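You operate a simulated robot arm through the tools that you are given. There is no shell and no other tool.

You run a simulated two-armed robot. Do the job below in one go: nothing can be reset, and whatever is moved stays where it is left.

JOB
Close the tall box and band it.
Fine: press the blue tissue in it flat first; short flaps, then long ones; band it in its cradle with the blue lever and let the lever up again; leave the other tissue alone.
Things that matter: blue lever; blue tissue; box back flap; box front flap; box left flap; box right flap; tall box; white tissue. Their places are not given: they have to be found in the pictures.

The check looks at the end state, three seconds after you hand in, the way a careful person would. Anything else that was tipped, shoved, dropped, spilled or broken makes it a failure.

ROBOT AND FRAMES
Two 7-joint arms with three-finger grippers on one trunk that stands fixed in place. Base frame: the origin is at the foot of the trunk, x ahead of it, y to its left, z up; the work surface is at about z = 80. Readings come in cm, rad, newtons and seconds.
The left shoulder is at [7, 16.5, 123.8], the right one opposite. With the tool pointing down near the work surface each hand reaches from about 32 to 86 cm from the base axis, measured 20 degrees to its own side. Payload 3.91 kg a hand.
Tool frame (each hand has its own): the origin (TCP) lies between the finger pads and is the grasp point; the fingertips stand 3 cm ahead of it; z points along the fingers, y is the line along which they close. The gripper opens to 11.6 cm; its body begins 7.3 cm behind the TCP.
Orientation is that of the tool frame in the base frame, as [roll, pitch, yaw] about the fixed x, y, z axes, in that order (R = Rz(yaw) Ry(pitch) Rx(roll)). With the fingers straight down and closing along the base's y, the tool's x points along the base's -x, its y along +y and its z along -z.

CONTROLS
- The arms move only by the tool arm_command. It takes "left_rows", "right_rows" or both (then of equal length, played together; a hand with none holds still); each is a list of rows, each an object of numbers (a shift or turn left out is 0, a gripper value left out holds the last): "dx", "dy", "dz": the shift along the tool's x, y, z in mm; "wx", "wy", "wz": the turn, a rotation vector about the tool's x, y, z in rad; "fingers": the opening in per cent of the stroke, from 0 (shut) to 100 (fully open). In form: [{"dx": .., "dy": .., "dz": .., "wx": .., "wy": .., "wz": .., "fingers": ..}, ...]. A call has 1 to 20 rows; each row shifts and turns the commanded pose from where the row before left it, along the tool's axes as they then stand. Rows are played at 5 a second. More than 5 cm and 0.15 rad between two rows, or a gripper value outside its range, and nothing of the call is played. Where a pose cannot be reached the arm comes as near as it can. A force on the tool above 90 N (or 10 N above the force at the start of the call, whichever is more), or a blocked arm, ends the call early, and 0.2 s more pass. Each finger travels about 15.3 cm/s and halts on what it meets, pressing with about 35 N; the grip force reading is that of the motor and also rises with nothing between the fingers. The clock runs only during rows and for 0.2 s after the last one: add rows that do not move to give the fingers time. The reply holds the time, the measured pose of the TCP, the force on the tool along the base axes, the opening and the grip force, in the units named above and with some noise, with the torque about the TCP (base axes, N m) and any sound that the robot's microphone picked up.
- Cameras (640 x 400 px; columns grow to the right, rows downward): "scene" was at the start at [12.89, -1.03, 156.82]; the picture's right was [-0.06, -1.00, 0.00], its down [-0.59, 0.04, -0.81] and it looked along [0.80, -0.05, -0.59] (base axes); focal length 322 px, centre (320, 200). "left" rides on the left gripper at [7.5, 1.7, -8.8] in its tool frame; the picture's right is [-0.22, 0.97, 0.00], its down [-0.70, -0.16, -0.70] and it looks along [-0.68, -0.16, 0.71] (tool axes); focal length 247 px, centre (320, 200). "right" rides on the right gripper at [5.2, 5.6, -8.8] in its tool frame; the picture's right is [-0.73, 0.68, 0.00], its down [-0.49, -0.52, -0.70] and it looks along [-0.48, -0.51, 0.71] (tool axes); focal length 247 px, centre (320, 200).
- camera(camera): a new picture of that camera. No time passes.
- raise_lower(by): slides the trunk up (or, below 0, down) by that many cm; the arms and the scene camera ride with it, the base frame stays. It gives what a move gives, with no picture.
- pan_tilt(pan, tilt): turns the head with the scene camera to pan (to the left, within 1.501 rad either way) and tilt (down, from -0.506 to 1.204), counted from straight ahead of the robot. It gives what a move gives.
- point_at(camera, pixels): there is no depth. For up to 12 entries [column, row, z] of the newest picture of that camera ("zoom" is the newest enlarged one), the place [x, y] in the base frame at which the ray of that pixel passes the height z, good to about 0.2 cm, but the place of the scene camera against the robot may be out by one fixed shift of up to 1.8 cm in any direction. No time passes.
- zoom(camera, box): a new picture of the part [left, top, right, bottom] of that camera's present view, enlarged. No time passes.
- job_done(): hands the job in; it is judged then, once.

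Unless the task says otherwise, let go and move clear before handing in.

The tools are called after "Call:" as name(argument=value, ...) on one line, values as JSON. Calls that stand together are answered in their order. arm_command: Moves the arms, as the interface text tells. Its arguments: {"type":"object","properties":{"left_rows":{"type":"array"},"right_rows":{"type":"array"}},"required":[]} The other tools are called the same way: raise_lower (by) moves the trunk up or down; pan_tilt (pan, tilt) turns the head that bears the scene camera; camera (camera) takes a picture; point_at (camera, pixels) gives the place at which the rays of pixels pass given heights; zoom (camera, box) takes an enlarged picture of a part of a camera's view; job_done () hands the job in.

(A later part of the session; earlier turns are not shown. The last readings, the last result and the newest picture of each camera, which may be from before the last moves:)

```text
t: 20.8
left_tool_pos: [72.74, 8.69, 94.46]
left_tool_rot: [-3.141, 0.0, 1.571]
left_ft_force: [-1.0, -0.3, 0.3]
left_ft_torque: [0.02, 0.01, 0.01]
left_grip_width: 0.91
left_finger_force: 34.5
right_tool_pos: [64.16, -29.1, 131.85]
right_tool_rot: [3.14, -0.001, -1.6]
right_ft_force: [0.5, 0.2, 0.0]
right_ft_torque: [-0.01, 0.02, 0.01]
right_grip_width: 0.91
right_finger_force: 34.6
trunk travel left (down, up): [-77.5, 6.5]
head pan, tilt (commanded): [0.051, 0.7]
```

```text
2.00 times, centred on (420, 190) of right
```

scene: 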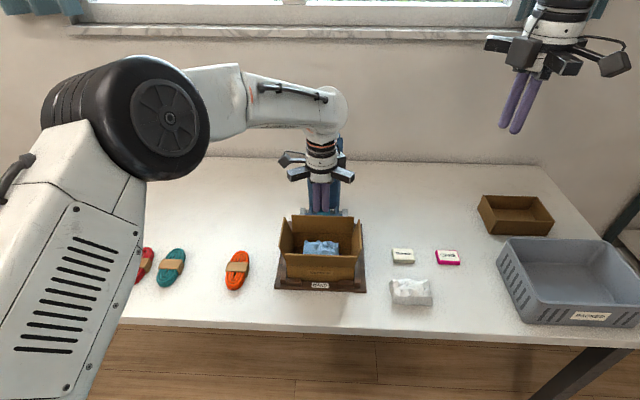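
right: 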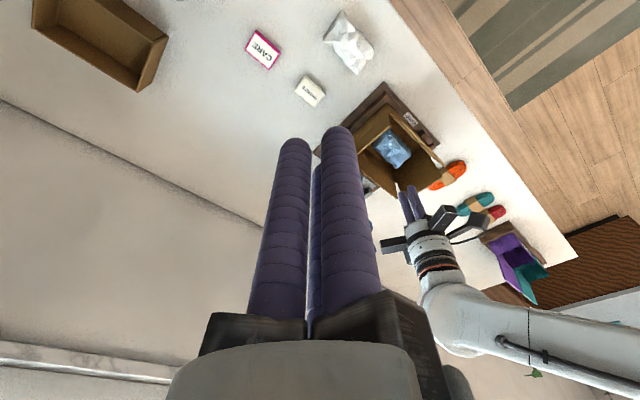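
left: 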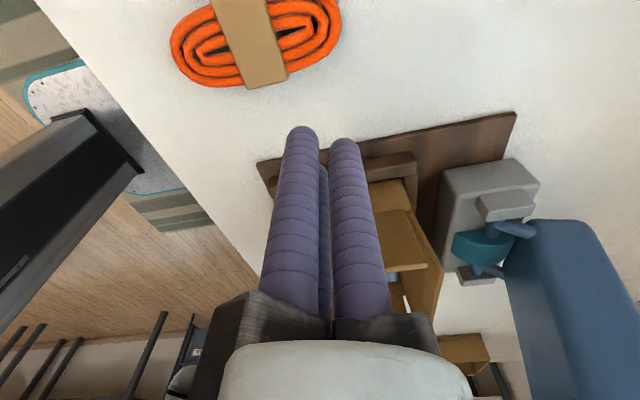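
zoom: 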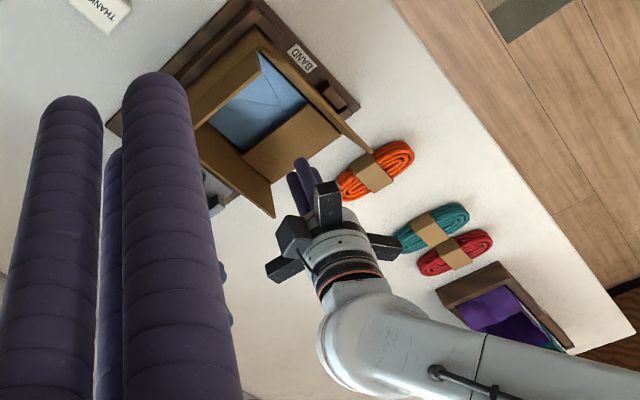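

The left flap stays shut. I pull the left hand away up and left, and bring the right fist outside the right flap (y≈−15.5).

Call:
arm_command(left_rows=[{"dz": -40}, {"dz": -40}, {"dz": -40}, {"dx": 40}, {"dx": 40}, {"dx": 40}, {"dx": 40}, {}, {}, {}, {}, {}], right_rows=[{"dx": -34, "dy": -21}, {"dx": -34, "dy": -21}, {"dx": -34, "dy": -21}, {"dx": -35, "dy": -20}, {"dz": 38}, {"dz": 38}, {"dz": 38}, {"dz": 38}, {"dz": 38}, {"dz": 38}, {"dz": 38}, {}])

Call:
camera(camera="right")

Call:
camera(camera="scene")

```text
t: 23.4
left_tool_pos: [72.5, 24.86, 106.29]
left_tool_rot: [3.14, 0.002, 1.573]
left_ft_force: [-0.8, 0.1, -0.3]
left_ft_torque: [-0.04, -0.03, -0.02]
left_grip_width: 0.91
left_finger_force: 34.9
right_tool_pos: [72.98, -15.68, 105.17]
right_tool_rot: [-3.141, 0.001, -1.602]
right_ft_force: [-0.1, 0.2, 0.7]
right_ft_torque: [0.01, -0.06, 0.02]
right_grip_width: 0.93
right_finger_force: 35.2
trunk travel left (down, up): [-77.5, 6.5]
head pan, tilt (commanded): [0.051, 0.7]
```

```text
taken
```

right: 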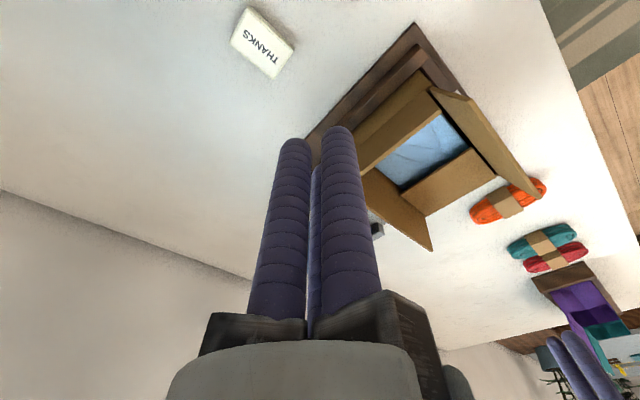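

```text
taken
```

scene: 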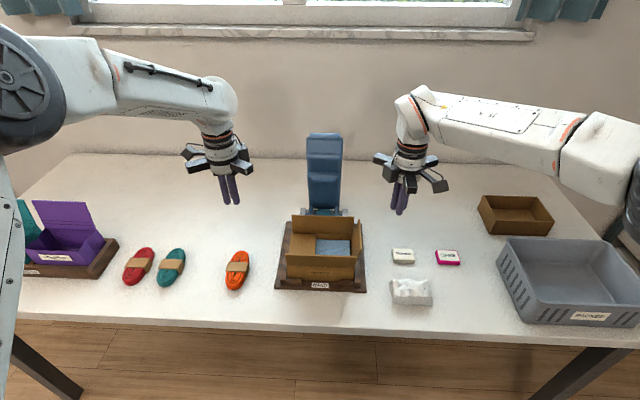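

Right fist is at (73, −15.7), clear of everything. I lower it to tip z≈90.6 and push the right flap to vertical.

Call:
arm_command(right_rows=[{"dz": 40}, {"dz": 40}, {"dz": 35}, {}, {"dx": -15}, {"dx": -15}, {"dx": -15}, {"dx": -15}, {"dx": -15}, {"dx": -15}, {}])

Call:
zoom(camera="scene", box=[240, 130, 420, 300])

Call:
camera(camera="left")

```text
t: 25.8
left_tool_pos: [72.57, 24.83, 106.26]
left_tool_rot: [-3.142, -0.001, 1.571]
left_ft_force: [0.3, 0.2, 0.0]
left_ft_torque: [-0.03, -0.03, 0.04]
left_grip_width: 0.9
left_finger_force: 34.9
right_tool_pos: [73.2, -6.54, 93.75]
right_tool_rot: [3.141, 0.001, -1.6]
right_ft_force: [-0.3, -0.2, 0.2]
right_ft_torque: [-0.02, 0.02, 0.0]
right_grip_width: 0.9
right_finger_force: 35.0
trunk travel left (down, up): [-77.5, 6.5]
head pan, tilt (commanded): [0.051, 0.7]
```

```text
2.35 times, centred on (330, 215) of scene
```

zoom: 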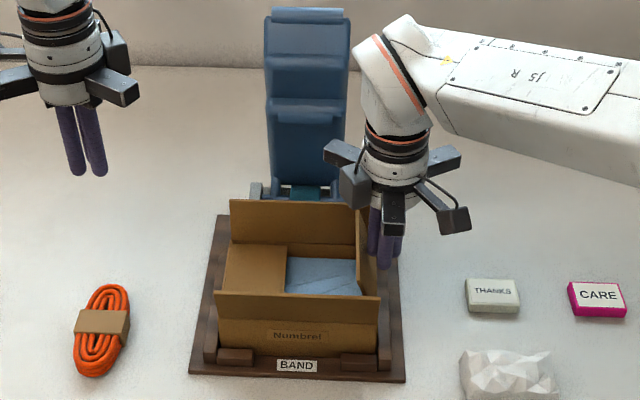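

```text
taken
```

left: 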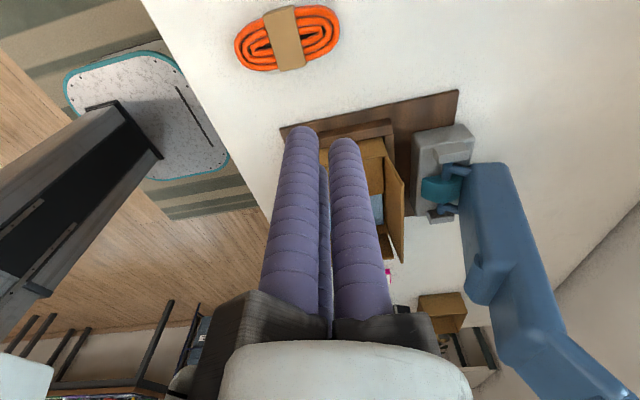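

The right flap is upright now (zoom (358,230)) with no notable force. I fold it inward and down like the left one.

Call:
arm_command(right_rows=[{"dx": -10}, {"dx": -10}, {"dx": -10}, {"dx": -10, "dz": 5}, {"dx": -6, "dz": 8}, {"dz": 8}, {"dz": 5}, {"dz": 4}, {"dz": 3}, {}])

Call:
zoom(camera="scene", box=[240, 130, 420, 300])

```text
t: 28.0
left_tool_pos: [72.58, 24.89, 106.23]
left_tool_rot: [3.139, -0.001, 1.569]
left_ft_force: [-0.4, 0.6, 0.1]
left_ft_torque: [0.02, -0.03, 0.01]
left_grip_width: 0.93
left_finger_force: 34.8
right_tool_pos: [73.36, -1.96, 90.44]
right_tool_rot: [-3.141, 0.0, -1.599]
right_ft_force: [0.2, 0.7, -0.4]
right_ft_torque: [-0.01, 0.0, 0.03]
right_grip_width: 0.88
right_finger_force: 34.7
trunk travel left (down, up): [-77.5, 6.5]
head pan, tilt (commanded): [0.051, 0.7]
```

```text
2.35 times, centred on (330, 215) of scene
```

zoom: 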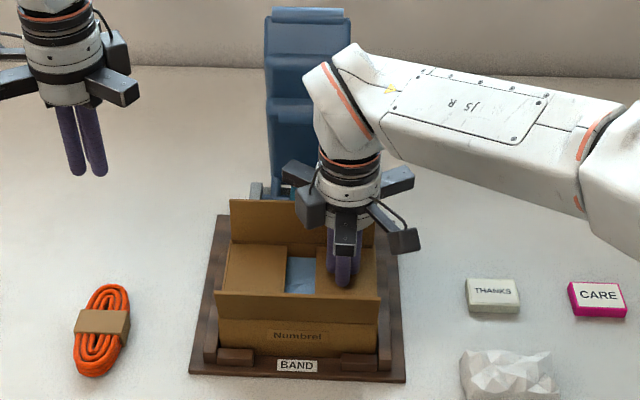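

Both short flaps are down. I clear the right hand up and to the right, then bring the left fist round to in front of the front flap (x≈59), above it.

Call:
arm_command(left_rows=[{}, {}, {}, {}, {}, {"dx": -36, "dy": -23}, {"dx": -36, "dy": -23}, {"dx": -36, "dy": -23}, {"dx": -36, "dy": -23}, {"dx": -36, "dy": -23}, {"dx": -36, "dy": -22}, {}], right_rows=[{"dz": -40}, {"dz": -40}, {"dz": -40}, {"dz": -40}, {"dx": 40}, {"dx": 40}, {"dx": 40}, {"dx": 40}, {"dx": 40}, {"dx": 40}, {"dz": -40}, {"dz": -40}])

Call:
camera(camera="scene")

Call:
camera(camera="right")

```text
t: 30.6
left_tool_pos: [58.99, 3.25, 106.29]
left_tool_rot: [3.141, 0.0, 1.569]
left_ft_force: [0.1, 0.0, 0.4]
left_ft_torque: [0.0, -0.01, -0.02]
left_grip_width: 0.91
left_finger_force: 34.3
right_tool_pos: [72.55, -25.83, 114.76]
right_tool_rot: [3.141, -0.002, -1.6]
right_ft_force: [0.0, 0.5, 0.2]
right_ft_torque: [-0.02, -0.01, -0.03]
right_grip_width: 0.93
right_finger_force: 34.8
trunk travel left (down, up): [-77.5, 6.5]
head pan, tilt (commanded): [0.051, 0.7]
```

```text
taken
```

scene: 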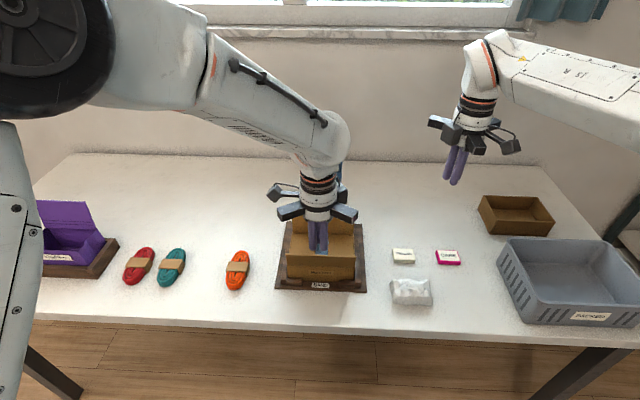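

```text
taken
```

right: 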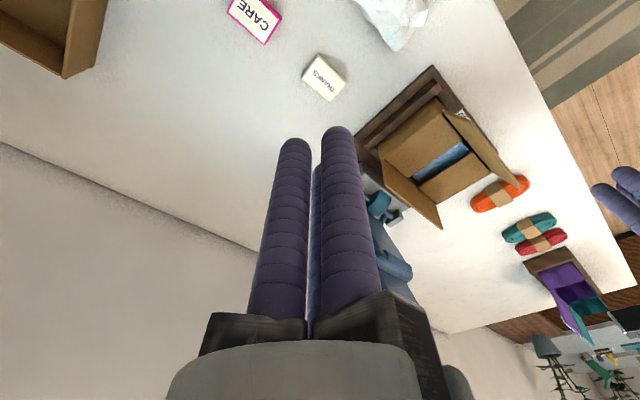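

Both short flaps remain shut (right camera (430,160)). Now the left fist lowers in front of the front flap and pushes it upright, then over and down.

Call:
arm_command(left_rows=[{"dz": 42}, {"dz": 42}, {"dz": 42}, {}, {"dy": 15}, {"dy": 15}, {"dy": 15}, {"dy": 15}, {}])

Call:
camera(camera="right")

Call:
zoom(camera="right", box=[350, 50, 550, 250])

```text
t: 32.6
left_tool_pos: [64.89, 3.12, 93.77]
left_tool_rot: [3.138, 0.0, 1.57]
left_ft_force: [0.5, 0.1, 0.4]
left_ft_torque: [-0.02, -0.02, -0.01]
left_grip_width: 0.9
left_finger_force: 35.0
right_tool_pos: [72.58, -25.98, 114.58]
right_tool_rot: [3.14, 0.001, -1.601]
right_ft_force: [0.4, 0.2, 0.5]
right_ft_torque: [0.01, -0.05, 0.02]
right_grip_width: 0.91
right_finger_force: 34.6
trunk travel left (down, up): [-77.5, 6.5]
head pan, tilt (commanded): [0.051, 0.7]
```

```text
taken
```

right: 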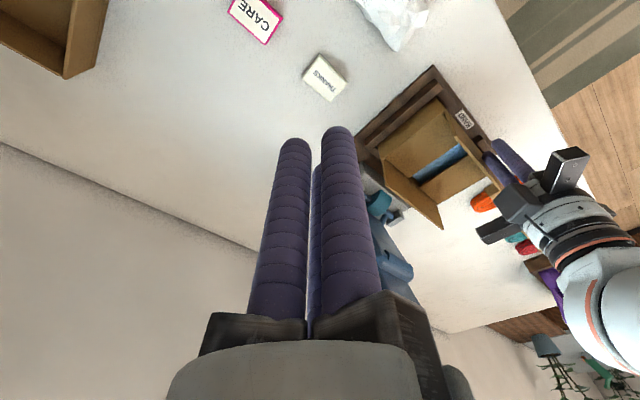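

```text
2.00 times, centred on (450, 150) of right
```

zoom: 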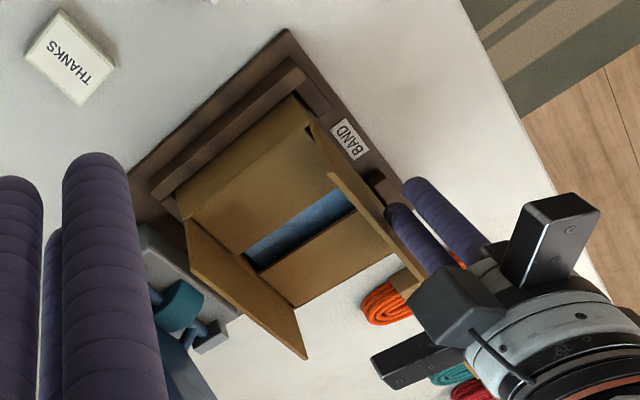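

The front flap is going upright. I fold it in and down (short of the back flap).

Call:
arm_command(left_rows=[{"dy": 10}, {"dy": 10}, {"dy": 10}, {"dy": 10, "dz": 5}, {"dy": 6, "dz": 8}, {"dz": 7}, {"dz": 5}, {"dz": 3}, {}])

Call:
camera(camera="scene")

Call:
zoom(camera="right", box=[350, 50, 550, 250])

```text
t: 34.6
left_tool_pos: [69.52, 2.88, 90.88]
left_tool_rot: [3.141, -0.001, 1.57]
left_ft_force: [-0.2, -0.4, 3.7]
left_ft_torque: [0.03, -0.02, 0.0]
left_grip_width: 0.9
left_finger_force: 34.9
right_tool_pos: [72.52, -25.91, 114.72]
right_tool_rot: [3.142, 0.0, -1.601]
right_ft_force: [0.4, 0.4, -1.0]
right_ft_torque: [0.02, -0.03, -0.01]
right_grip_width: 0.92
right_finger_force: 34.9
trunk travel left (down, up): [-77.5, 6.5]
head pan, tilt (commanded): [0.051, 0.7]
```

```text
taken
```

scene: 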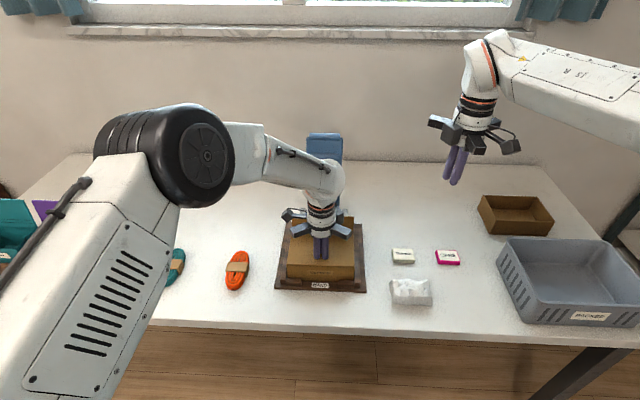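

```text
2.00 times, centred on (450, 150) of right
```

zoom: 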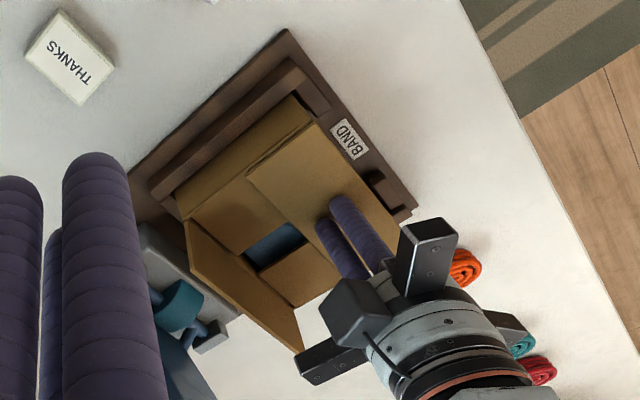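

The front flap is down with ~4 N under the fist. I lift the left hand and verify it stays, and look at the lever geometry.

Call:
arm_command(left_rows=[{"dz": -40}, {"dz": -40}, {"dz": -40}, {"dz": -40}, {}])

Call:
zoom(camera="right", box=[350, 50, 550, 250])

Call:
camera(camera="left")

Call:
camera(camera="right")

```text
t: 35.8
left_tool_pos: [69.61, 3.0, 106.94]
left_tool_rot: [3.141, 0.001, 1.574]
left_ft_force: [-0.1, 0.2, -0.2]
left_ft_torque: [0.01, 0.05, 0.0]
left_grip_width: 0.9
left_finger_force: 34.7
right_tool_pos: [72.66, -25.89, 114.65]
right_tool_rot: [-3.141, -0.001, -1.599]
right_ft_force: [-0.3, -0.3, -0.4]
right_ft_torque: [0.02, -0.04, 0.03]
right_grip_width: 0.9
right_finger_force: 35.3
trunk travel left (down, up): [-77.5, 6.5]
head pan, tilt (commanded): [0.051, 0.7]
```

```text
2.00 times, centred on (450, 150) of right
```

zoom: 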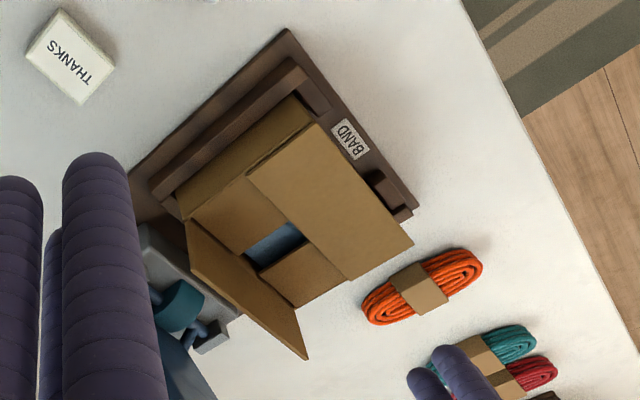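

```text
taken
```

left: 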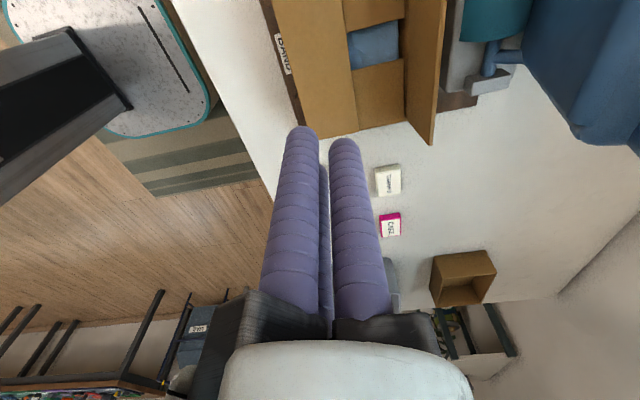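

```text
taken
```

right: 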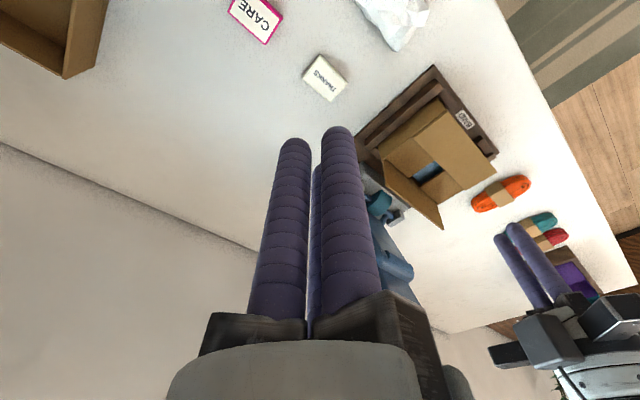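

The front flap stays shut. I move the left hand to the left side so its camera sees the lever in profile.

Call:
arm_command(left_rows=[{"dx": 45}, {"dx": 45}, {"dx": 45, "dy": 10}, {"dx": 45, "dy": 20}, {"dx": 45, "dy": 27}, {"dx": 45, "dy": 27}, {}])

Call:
camera(camera="left")

Call:
camera(camera="scene")

```text
refused: row 5 steps farther than a row can; nothing moved
```

```text
taken
```

left: 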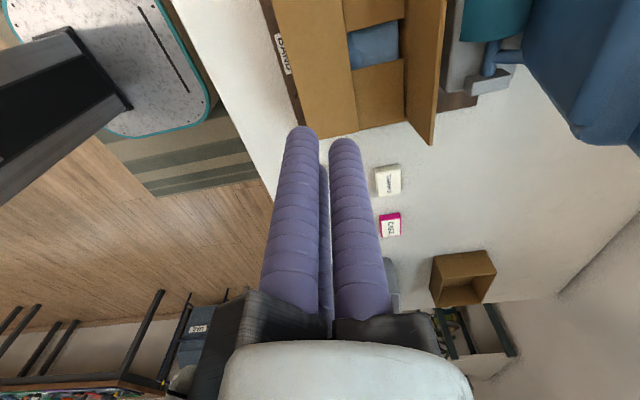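

```text
taken
```

scene: 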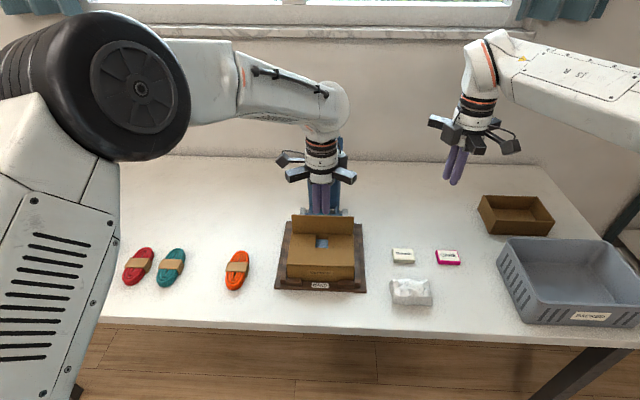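

Rows 5–6 were slightly over 5 cm, so nothing moved. I resend with shorter rows.

Call:
arm_command(left_rows=[{"dx": 42}, {"dx": 42}, {"dx": 42, "dy": 10}, {"dx": 40, "dy": 20}, {"dx": 40, "dy": 25}, {"dx": 40, "dy": 25}, {"dx": 20}, {}])

Call:
camera(camera="left")

Call:
camera(camera="scene")

```text
t: 37.6
left_tool_pos: [77.63, 29.73, 106.99]
left_tool_rot: [3.14, 0.001, 1.572]
left_ft_force: [0.1, -0.2, 0.5]
left_ft_torque: [0.01, -0.03, -0.01]
left_grip_width: 0.89
left_finger_force: 35.2
right_tool_pos: [72.51, -25.94, 114.79]
right_tool_rot: [-3.141, -0.002, -1.601]
right_ft_force: [0.3, -0.3, 0.4]
right_ft_torque: [0.01, 0.01, 0.02]
right_grip_width: 0.92
right_finger_force: 35.3
trunk travel left (down, up): [-77.5, 6.5]
head pan, tilt (commanded): [0.051, 0.7]
```

```text
taken
```

left: 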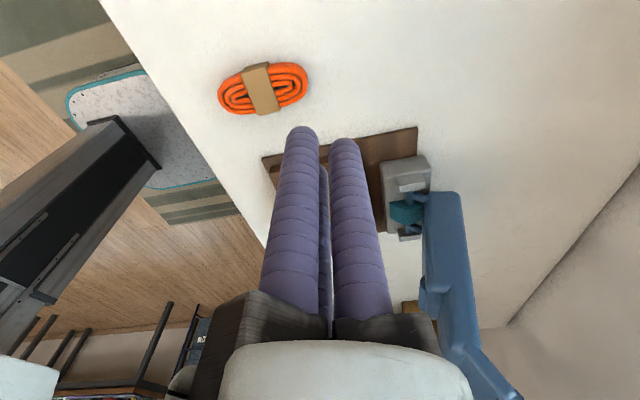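

```text
taken
```

scene: 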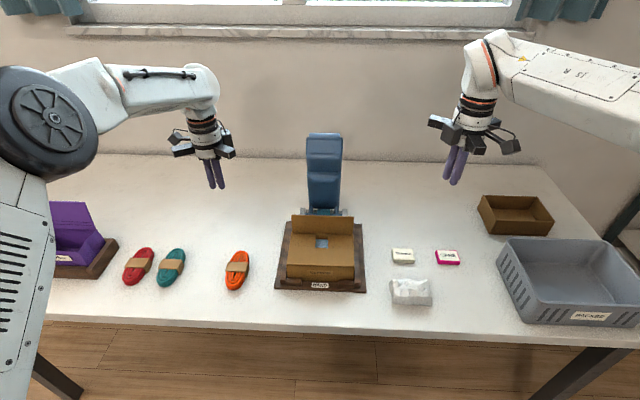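

The lever profile is visible at (450,270) in the left camera. Zooming in and computing heights.

Call:
zoom(camera="left", box=[340, 140, 560, 400])

Call:
zoom(camera="scene", box=[270, 120, 380, 300])

Call:
zoom(camera="right", box=[340, 60, 500, 310])

```text
1.54 times, centred on (450, 270) of left
```

zoom: 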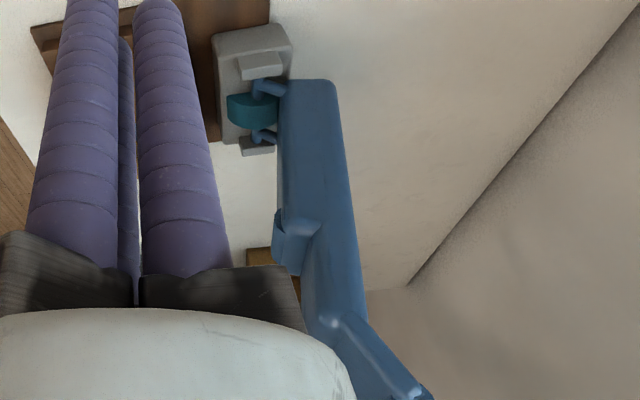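

```text
2.22 times, centred on (325, 210) of scene
```

zoom: 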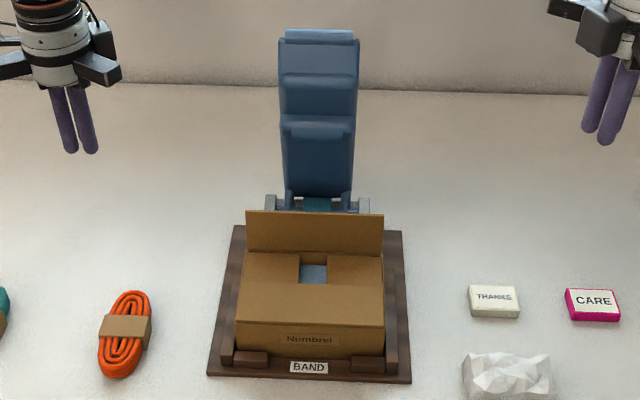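

```text
1.60 times, centred on (420, 185) of right
```

zoom: 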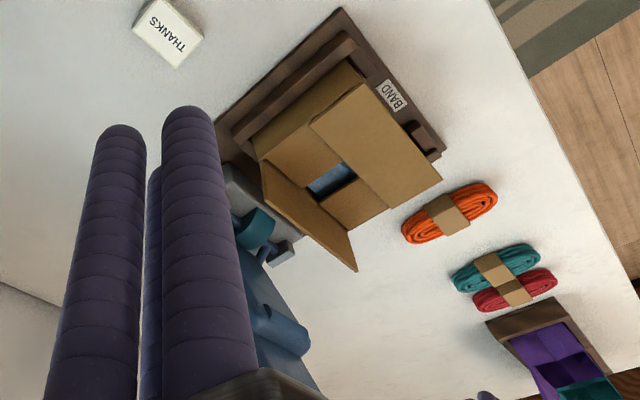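

Lever geometry: hinge ≈(87.5, 3, 85), front face x≈89 low down with a ledge to x≈85 at z≈100, tip ≈(89, 3, 113). To reach behind the back flap without touching the lever, I'll tilt the left hand forward ~43°, doing the tilt well in front at z≈110.

Call:
arm_command(left_rows=[{"dx": -38, "dy": -17, "dz": -4}, {"dx": -38, "dy": -17, "dz": -4}, {"dx": -38, "dy": -17, "dz": -4}, {"dx": -38, "dy": -17, "dz": -4}, {"dx": -38, "dy": -17, "dz": -4}, {"dx": -38, "dy": -17, "dz": -4}, {"dx": -37, "dy": -14, "dz": -4}, {"wx": -0.15}, {"wx": -0.15}, {"wx": -0.15}, {"wx": -0.15}, {"wx": -0.15}, {}])

Call:
camera(camera="scene")

Call:
camera(camera="right")

Call:
camera(camera="left")

```text
t: 40.4
left_tool_pos: [66.65, 4.53, 110.81]
left_tool_rot: [2.428, 0.066, 1.615]
left_ft_force: [0.4, 0.0, 0.6]
left_ft_torque: [-0.02, 0.01, 0.02]
left_grip_width: 0.91
left_finger_force: 34.8
right_tool_pos: [72.74, -25.92, 114.59]
right_tool_rot: [3.141, -0.001, -1.601]
right_ft_force: [-0.1, -0.2, 0.9]
right_ft_torque: [-0.01, -0.02, -0.02]
right_grip_width: 0.9
right_finger_force: 35.1
trunk travel left (down, up): [-77.5, 6.5]
head pan, tilt (commanded): [0.051, 0.7]
```

```text
taken
```

scene: 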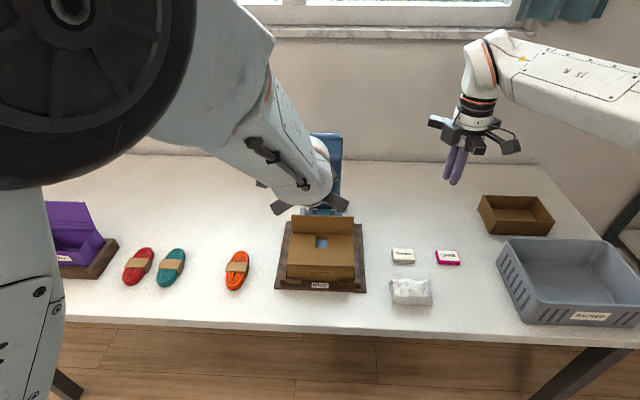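

```text
taken
```

right: 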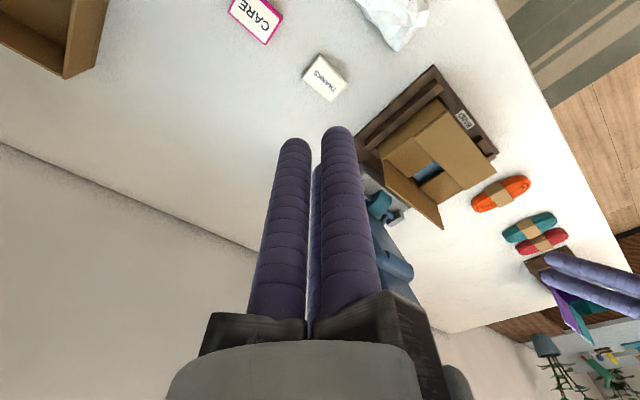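

```text
taken
```

left: 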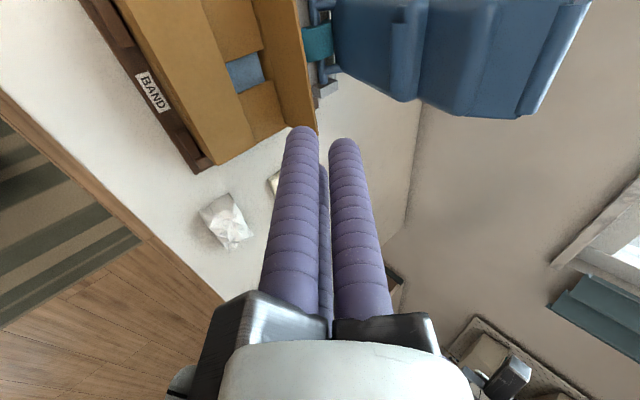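

The left hand is tilted but its pose reads a bit off from the command; I'll wait a moment to see if it settles.

Call:
arm_command(left_rows=[{}, {}, {}])

```text
t: 41.2
left_tool_pos: [66.62, 4.23, 111.31]
left_tool_rot: [2.424, 0.069, 1.607]
left_ft_force: [-0.4, 0.4, 0.9]
left_ft_torque: [0.0, -0.01, 0.0]
left_grip_width: 0.91
left_finger_force: 35.4
right_tool_pos: [72.63, -25.98, 114.76]
right_tool_rot: [3.141, -0.001, -1.601]
right_ft_force: [0.5, -0.1, 0.2]
right_ft_torque: [-0.02, 0.02, 0.02]
right_grip_width: 0.94
right_finger_force: 34.8
trunk travel left (down, up): [-77.5, 6.5]
head pan, tilt (commanded): [0.051, 0.7]
```

It holds slightly off, probably near a joint limit there; moving forward should ease that. I advance to a point just above the back flap.

Call:
arm_command(left_rows=[{"dz": 38, "dy": 5.6}, {"dz": 38, "dy": 5.6}, {"dz": 38, "dy": 5.6}, {"dz": 38, "dy": 5.6}, {}, {}])

Call:
zoom(camera="right", box=[350, 50, 550, 300])

Call:
camera(camera="left")

Call:
camera(camera="scene")

```text
t: 42.6
left_tool_pos: [78.49, 4.64, 100.59]
left_tool_rot: [2.394, 0.031, 1.6]
left_ft_force: [-0.9, 0.5, 0.2]
left_ft_torque: [-0.02, 0.01, 0.01]
left_grip_width: 0.92
left_finger_force: 34.9
right_tool_pos: [72.44, -25.94, 114.69]
right_tool_rot: [-3.141, 0.0, -1.599]
right_ft_force: [-0.5, -0.9, -0.3]
right_ft_torque: [0.02, -0.03, -0.02]
right_grip_width: 0.92
right_finger_force: 35.0
trunk travel left (down, up): [-77.5, 6.5]
head pan, tilt (commanded): [0.051, 0.7]
```

```text
1.60 times, centred on (450, 175) of right
```

zoom: 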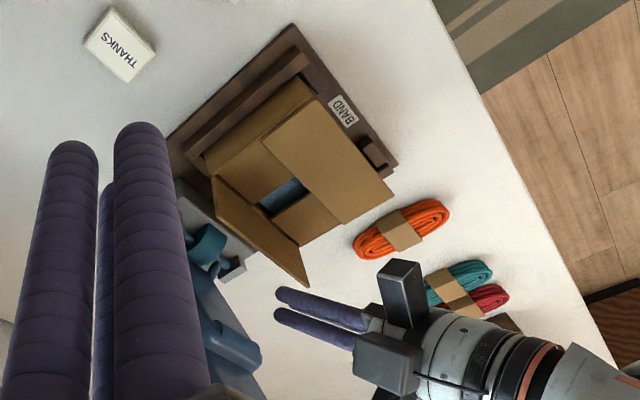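

```text
taken
```

left: 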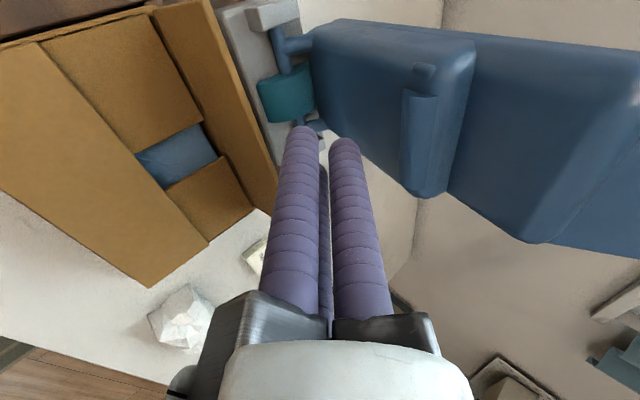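

```text
taken
```

scene: 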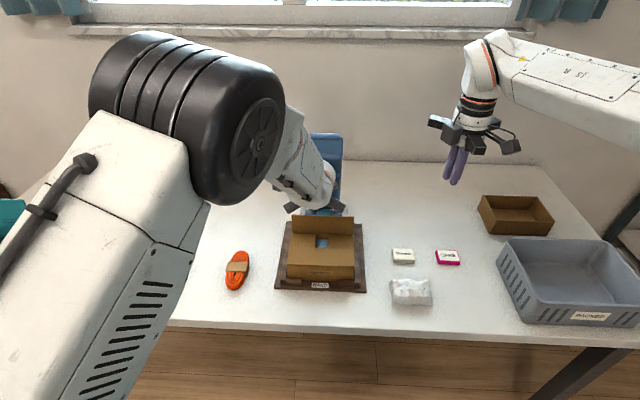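

The fist is above the back flap, below and in front of the lever's ledge. I go forward and down behind the flap in three small waypoints.

Call:
arm_command(left_rows=[{"dy": -1.7, "dz": 31}, {"dy": 5.8, "dz": 23}, {"dy": -13, "dz": 26}, {}, {}])

Call:
zoom(camera="right", box=[350, 50, 550, 300])

Call:
camera(camera="left")

Call:
zoom(camera="scene", box=[260, 120, 400, 300])

```text
t: 43.8
left_tool_pos: [82.82, 3.27, 93.64]
left_tool_rot: [2.391, -0.001, 1.57]
left_ft_force: [0.8, 0.9, -0.1]
left_ft_torque: [-0.01, 0.0, 0.0]
left_grip_width: 0.9
left_finger_force: 34.7
right_tool_pos: [72.61, -25.83, 114.72]
right_tool_rot: [-3.141, 0.001, -1.6]
right_ft_force: [-0.3, -0.3, -0.1]
right_ft_torque: [0.01, 0.0, 0.01]
right_grip_width: 0.9
right_finger_force: 35.1
trunk travel left (down, up): [-77.5, 6.5]
head pan, tilt (commanded): [0.051, 0.7]
```

```text
1.60 times, centred on (450, 175) of right
```

zoom: 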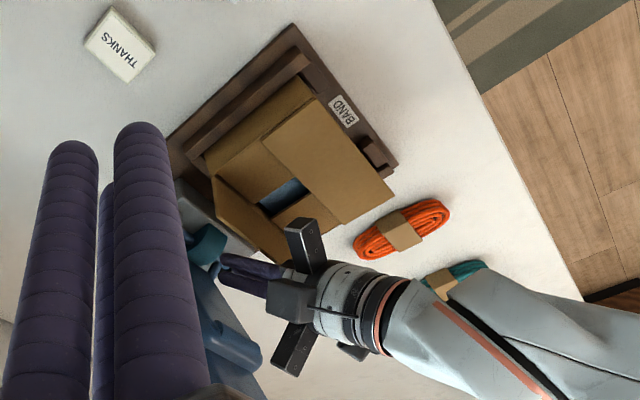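

```text
taken
```

left: 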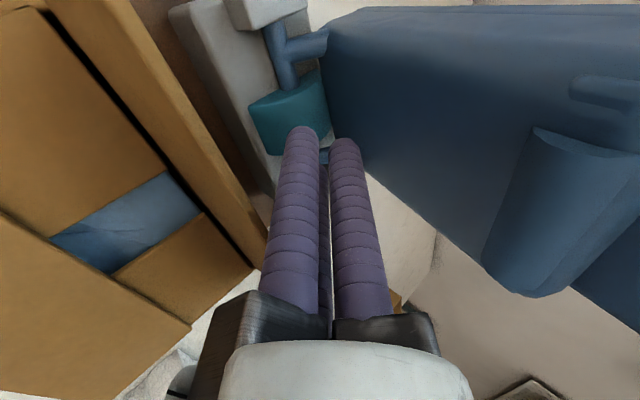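

```text
2.22 times, centred on (330, 210) of scene
```

zoom: 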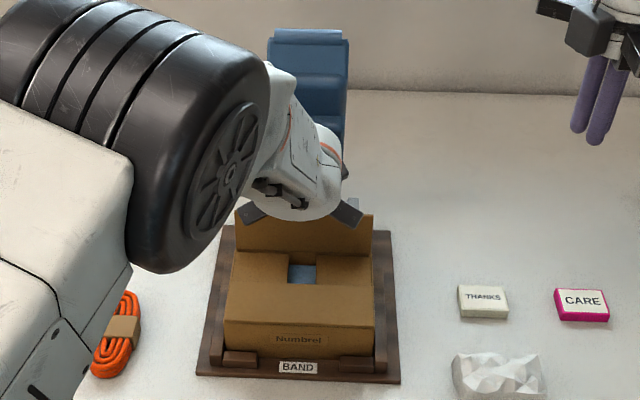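

The fist is behind the back flap at the commanded pose with no contact force. I draw it toward −x to bring the flap over.

Call:
arm_command(left_rows=[{"dy": -11, "dz": -10.2}, {"dy": -11, "dz": -10.2}, {"dy": -11, "dz": -10.2}, {"dy": -11, "dz": -10.2}, {}])

Call:
zoom(camera="right", box=[350, 50, 550, 300])

Call:
camera(camera="left")

```text
t: 45.0
left_tool_pos: [76.88, 2.96, 93.6]
left_tool_rot: [2.391, -0.001, 1.57]
left_ft_force: [0.7, -0.2, -0.1]
left_ft_torque: [0.05, -0.02, 0.02]
left_grip_width: 0.91
left_finger_force: 34.9
right_tool_pos: [72.54, -26.0, 114.74]
right_tool_rot: [3.141, -0.002, -1.602]
right_ft_force: [0.2, -0.6, -0.1]
right_ft_torque: [0.03, 0.0, 0.03]
right_grip_width: 0.9
right_finger_force: 35.1
trunk travel left (down, up): [-77.5, 6.5]
head pan, tilt (commanded): [0.051, 0.7]
```

```text
1.60 times, centred on (450, 175) of right
```

zoom: 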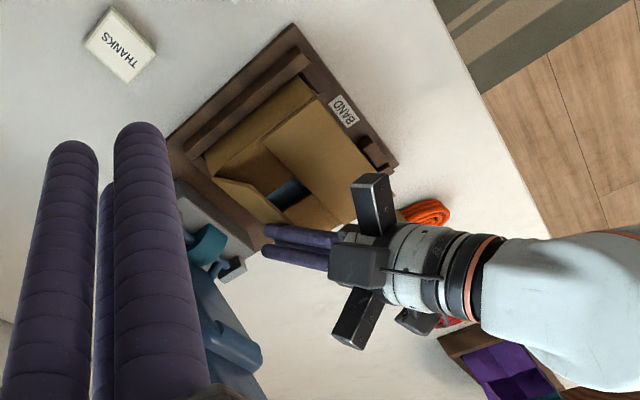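

```text
taken
```

left: 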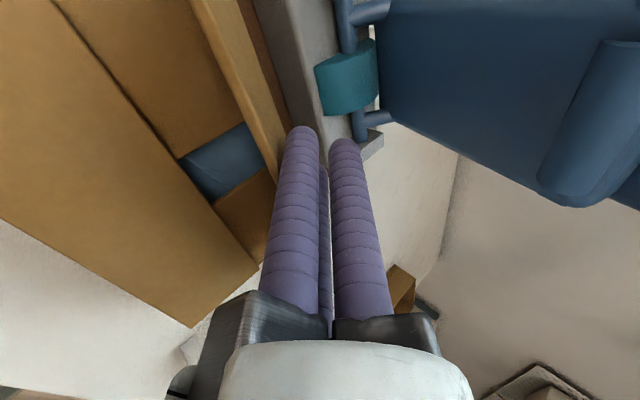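

The flap is coming inward. I continue pulling and begin lowering onto it.

Call:
arm_command(left_rows=[{"dy": -11, "dz": -10.2}, {"dy": -11, "dz": -10.2}, {"dy": -10.5, "dz": 2}, {"dy": -7, "dz": 3}, {}])

Call:
zoom(camera="right", box=[350, 50, 550, 300])

Call:
camera(camera="left")

```text
t: 46.2
left_tool_pos: [72.8, 3.06, 92.13]
left_tool_rot: [2.392, 0.001, 1.571]
left_ft_force: [0.3, 0.0, 0.2]
left_ft_torque: [0.0, -0.02, 0.03]
left_grip_width: 0.89
left_finger_force: 34.9
right_tool_pos: [72.56, -25.94, 114.71]
right_tool_rot: [-3.14, 0.001, -1.601]
right_ft_force: [0.0, 0.3, 0.6]
right_ft_torque: [0.0, -0.01, 0.02]
right_grip_width: 0.92
right_finger_force: 35.1
trunk travel left (down, up): [-77.5, 6.5]
head pan, tilt (commanded): [0.051, 0.7]
```

```text
1.60 times, centred on (450, 175) of right
```

zoom: 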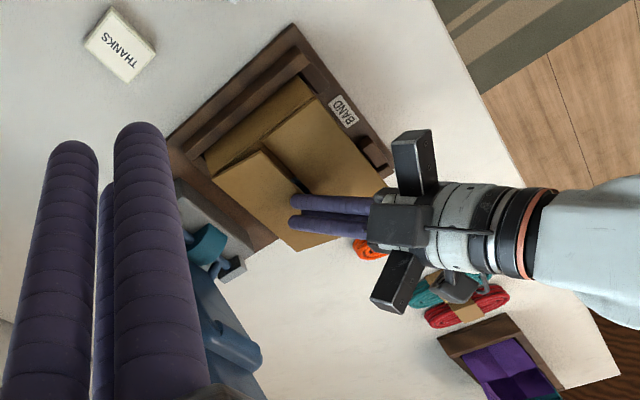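

```text
taken
```

left: 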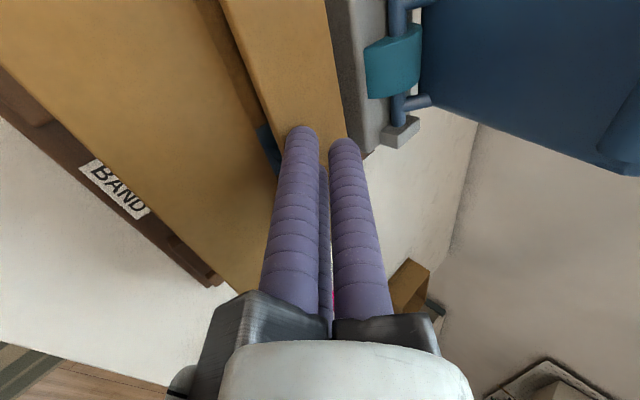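

The back flap is nearly flat. I press along the finger direction a little more.

Call:
arm_command(left_rows=[{"dz": 6}, {"dz": 5}, {"dz": 4}, {}])

Call:
zoom(camera="right", box=[350, 50, 550, 300])

Call:
camera(camera="left")

```text
t: 47.2
left_tool_pos: [73.79, 3.31, 90.92]
left_tool_rot: [2.39, 0.0, 1.571]
left_ft_force: [0.1, -0.1, -0.2]
left_ft_torque: [0.02, 0.01, 0.0]
left_grip_width: 0.91
left_finger_force: 34.9
right_tool_pos: [72.56, -25.9, 114.7]
right_tool_rot: [3.141, -0.001, -1.601]
right_ft_force: [-0.9, 0.4, 0.5]
right_ft_torque: [0.06, 0.0, -0.01]
right_grip_width: 0.9
right_finger_force: 35.0
trunk travel left (down, up): [-77.5, 6.5]
head pan, tilt (commanded): [0.051, 0.7]
```

```text
1.60 times, centred on (450, 175) of right
```

zoom: 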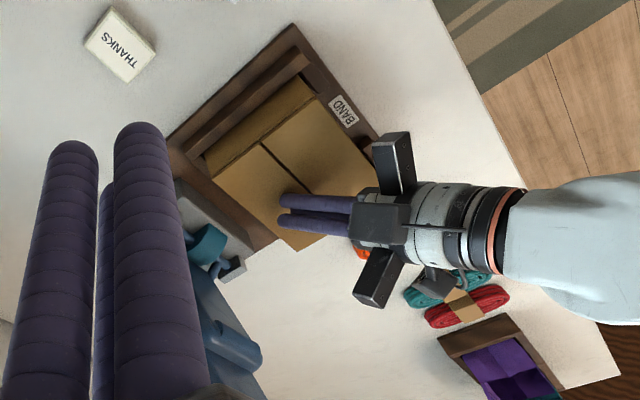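

```text
taken
```

left: 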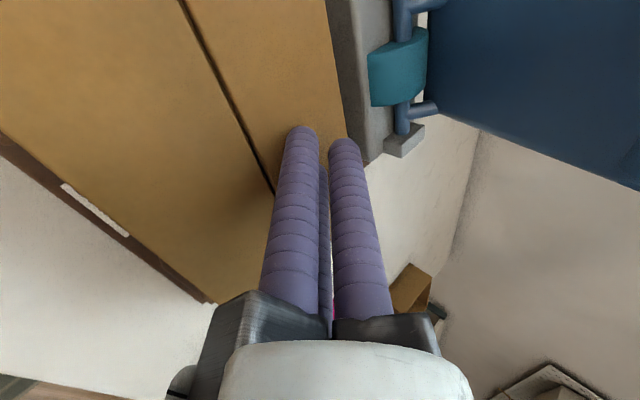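

All four flaps look closed (right zoom shows front and back flaps meeting at (265,165)). I lift the left hand straight up, still tilted, and check.

Call:
arm_command(left_rows=[{"dz": 2}, {}, {"dy": 27, "dz": -29}, {"dy": 27, "dz": -29}, {"dy": 27, "dz": -29}, {"dy": 27, "dz": -29}, {"dy": 27, "dz": -29}, {"dy": 27, "dz": -29}, {"dy": 27, "dz": -29}, {"dy": 20, "dz": -21}, {}])

Call:
zoom(camera="right", box=[350, 50, 550, 300])

Call:
camera(camera="left")

Call:
zoom(camera="scene", box=[260, 120, 400, 300])

```text
t: 49.6
left_tool_pos: [73.82, 3.0, 121.31]
left_tool_rot: [2.39, 0.0, 1.571]
left_ft_force: [-0.4, -0.5, 1.1]
left_ft_torque: [0.02, 0.0, -0.03]
left_grip_width: 0.89
left_finger_force: 34.7
right_tool_pos: [72.6, -25.95, 114.68]
right_tool_rot: [3.141, 0.0, -1.6]
right_ft_force: [0.5, -0.4, -0.2]
right_ft_torque: [-0.03, 0.0, -0.02]
right_grip_width: 0.91
right_finger_force: 35.4
trunk travel left (down, up): [-77.5, 6.5]
head pan, tilt (commanded): [0.051, 0.7]
```

```text
1.60 times, centred on (450, 175) of right
```

zoom: 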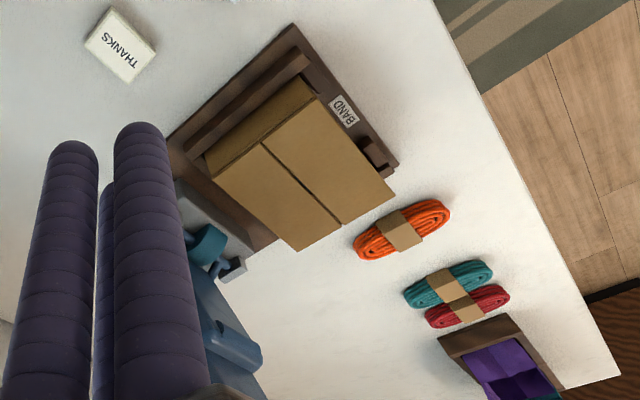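

```text
taken
```

left: 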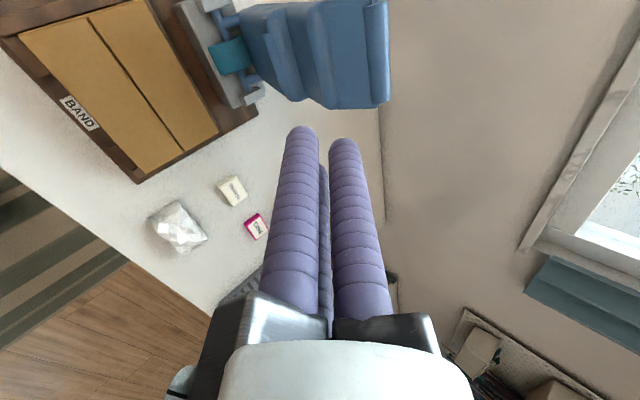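

```text
2.22 times, centred on (330, 210) of scene
```

zoom: 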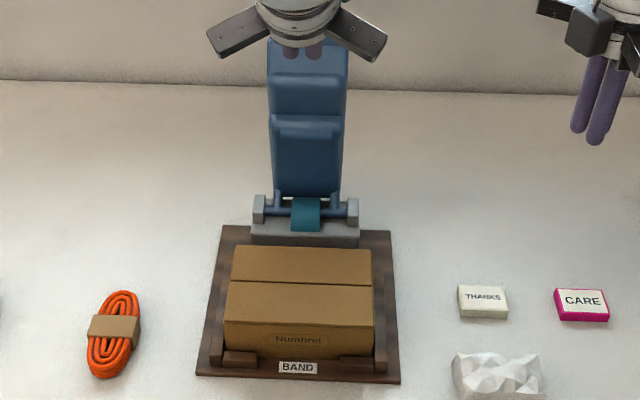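

All flaps stay shut. Now measuring the lever's tip from this nearer view (left cam corners about (388,105), (340,108), (388,3)).

Call:
point_at(camera="left", pixels=[[388, 105, 112], [388, 105, 114], [367, 107, 112], [367, 107, 114], [340, 108, 112], [340, 108, 110], [388, 3, 112], [388, 3, 114]])

Call:
zoom(camera="left", box=[200, 0, 420, 130])

Call:
pan_tilt(pan=0.0, tilt=0.5)

Call:
camera(camera="scene")

```text
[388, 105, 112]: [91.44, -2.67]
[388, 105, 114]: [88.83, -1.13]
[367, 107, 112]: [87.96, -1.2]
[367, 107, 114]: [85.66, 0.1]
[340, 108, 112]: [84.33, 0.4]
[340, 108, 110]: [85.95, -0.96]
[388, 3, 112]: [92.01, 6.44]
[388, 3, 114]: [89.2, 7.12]
```

```text
2.91 times, centred on (310, 65) of left
```

zoom: 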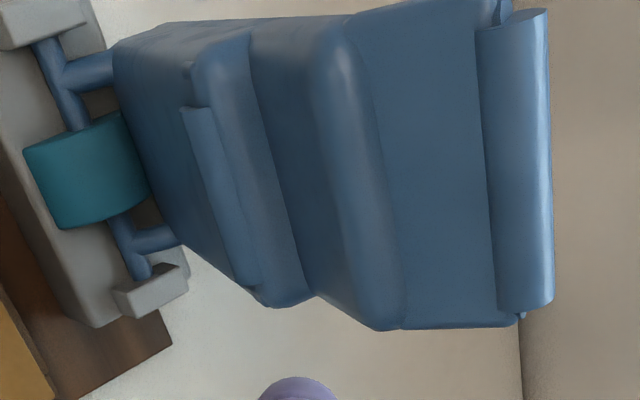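

```text
t: 50.4
left_tool_pos: [73.85, 3.07, 121.23]
left_tool_rot: [2.392, 0.002, 1.569]
left_ft_force: [-0.4, 0.1, -0.6]
left_ft_torque: [0.0, 0.0, -0.02]
left_grip_width: 0.91
left_finger_force: 34.4
right_tool_pos: [72.63, -25.98, 114.69]
right_tool_rot: [3.141, -0.001, -1.601]
right_ft_force: [0.4, -0.9, -1.1]
right_ft_torque: [-0.02, -0.02, -0.02]
right_grip_width: 0.93
right_finger_force: 34.8
trunk travel left (down, up): [-77.5, 6.5]
head pan, tilt (commanded): [0.0, 0.499]
```

```text
taken
```

scene: 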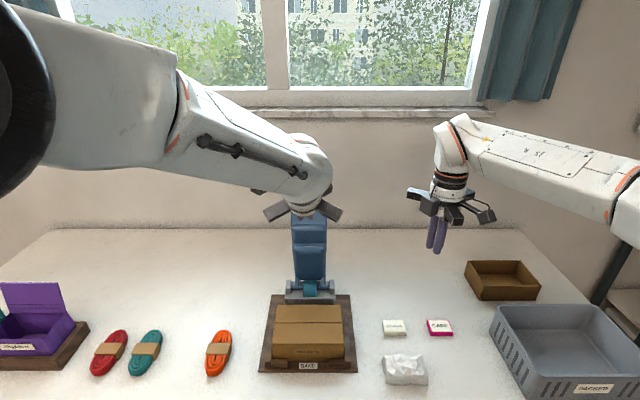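

Lever top spans y≈−0.9–7 at z≈114, x≈87–91. I advance the tilted left fist over the lever top to x≈96, staying at z≈122.

Call:
arm_command(left_rows=[{"dy": 34, "dz": 28.4}, {"dy": 34, "dz": 28.4}, {"dy": 34, "dz": 28.4}, {"dy": 34, "dz": 28.4}, {"dy": 34, "dz": 28.4}, {}, {}])

Call:
camera(camera="right")

Call:
camera(camera="left")

Call:
camera(camera="scene")

```text
t: 52.0
left_tool_pos: [94.21, 3.95, 121.92]
left_tool_rot: [2.393, -0.002, 1.571]
left_ft_force: [0.2, 0.5, 0.3]
left_ft_torque: [0.02, -0.02, -0.02]
left_grip_width: 0.93
left_finger_force: 34.9
left hand out of reach, approached as far as the arm can: row 5
right_tool_pos: [72.69, -26.12, 114.62]
right_tool_rot: [3.141, 0.0, -1.599]
right_ft_force: [-0.3, -0.1, -0.4]
right_ft_torque: [0.01, 0.0, 0.04]
right_grip_width: 0.89
right_finger_force: 35.7
trunk travel left (down, up): [-77.5, 6.5]
head pan, tilt (commanded): [0.0, 0.499]
```

```text
taken
```

right: 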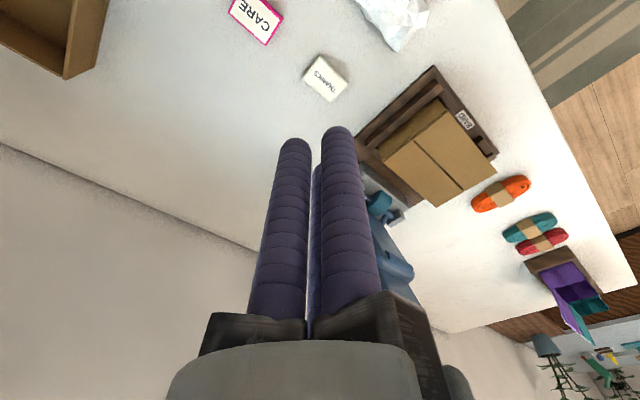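

```text
taken
```

left: 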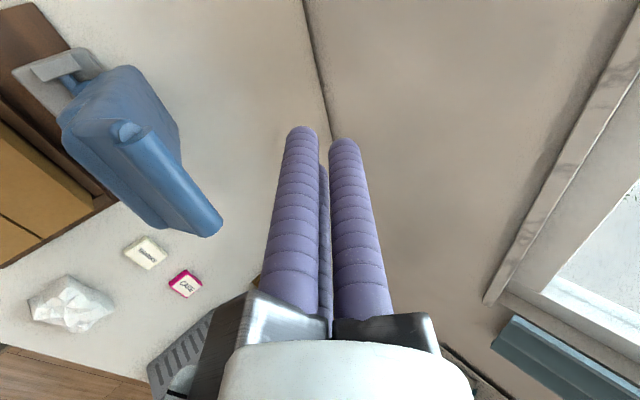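

```text
taken
```

scene: 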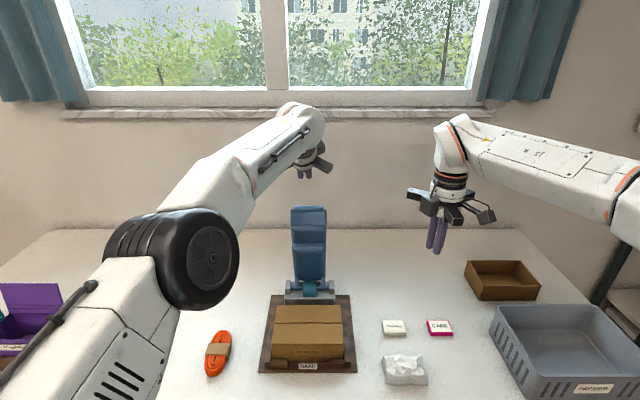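

The hand is close to its reach limit at (94.2, 4, 121.9), past the lever top. Lowering brings more reach; I go down behind the lever.

Call:
arm_command(left_rows=[{"dy": -22, "dz": 19}, {"dy": -22, "dz": 19}, {"dy": -22, "dz": 19}, {}])

Call:
camera(camera="left")

Call:
zoom(camera="scene", box=[240, 90, 400, 320])

```text
t: 53.0
left_tool_pos: [93.43, 4.18, 113.37]
left_tool_rot: [2.39, 0.001, 1.571]
left_ft_force: [0.1, -0.3, 0.4]
left_ft_torque: [0.01, -0.01, -0.01]
left_grip_width: 0.93
left_finger_force: 34.9
right_tool_pos: [72.6, -25.91, 114.78]
right_tool_rot: [-3.142, 0.0, -1.6]
right_ft_force: [-0.1, 0.4, 0.1]
right_ft_torque: [0.0, -0.05, 0.01]
right_grip_width: 0.91
right_finger_force: 35.0
trunk travel left (down, up): [-77.5, 6.5]
head pan, tilt (commanded): [0.0, 0.499]
```

```text
taken
```

left: 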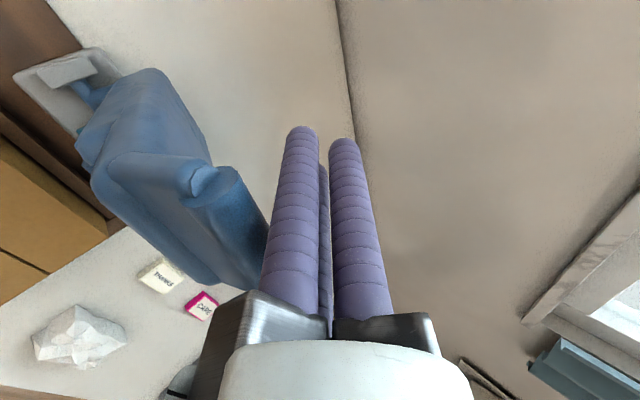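

```text
1.74 times, centred on (320, 205) of scene
```

zoom: 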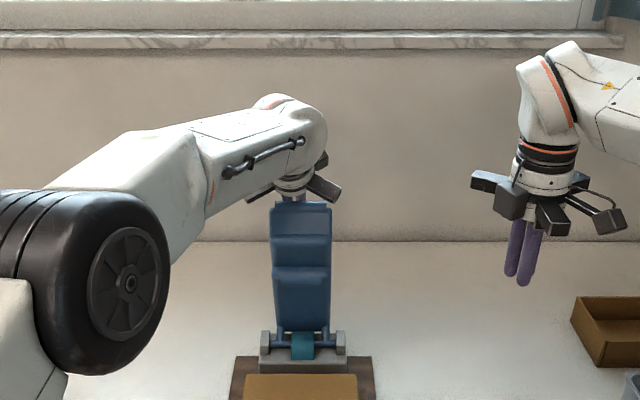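

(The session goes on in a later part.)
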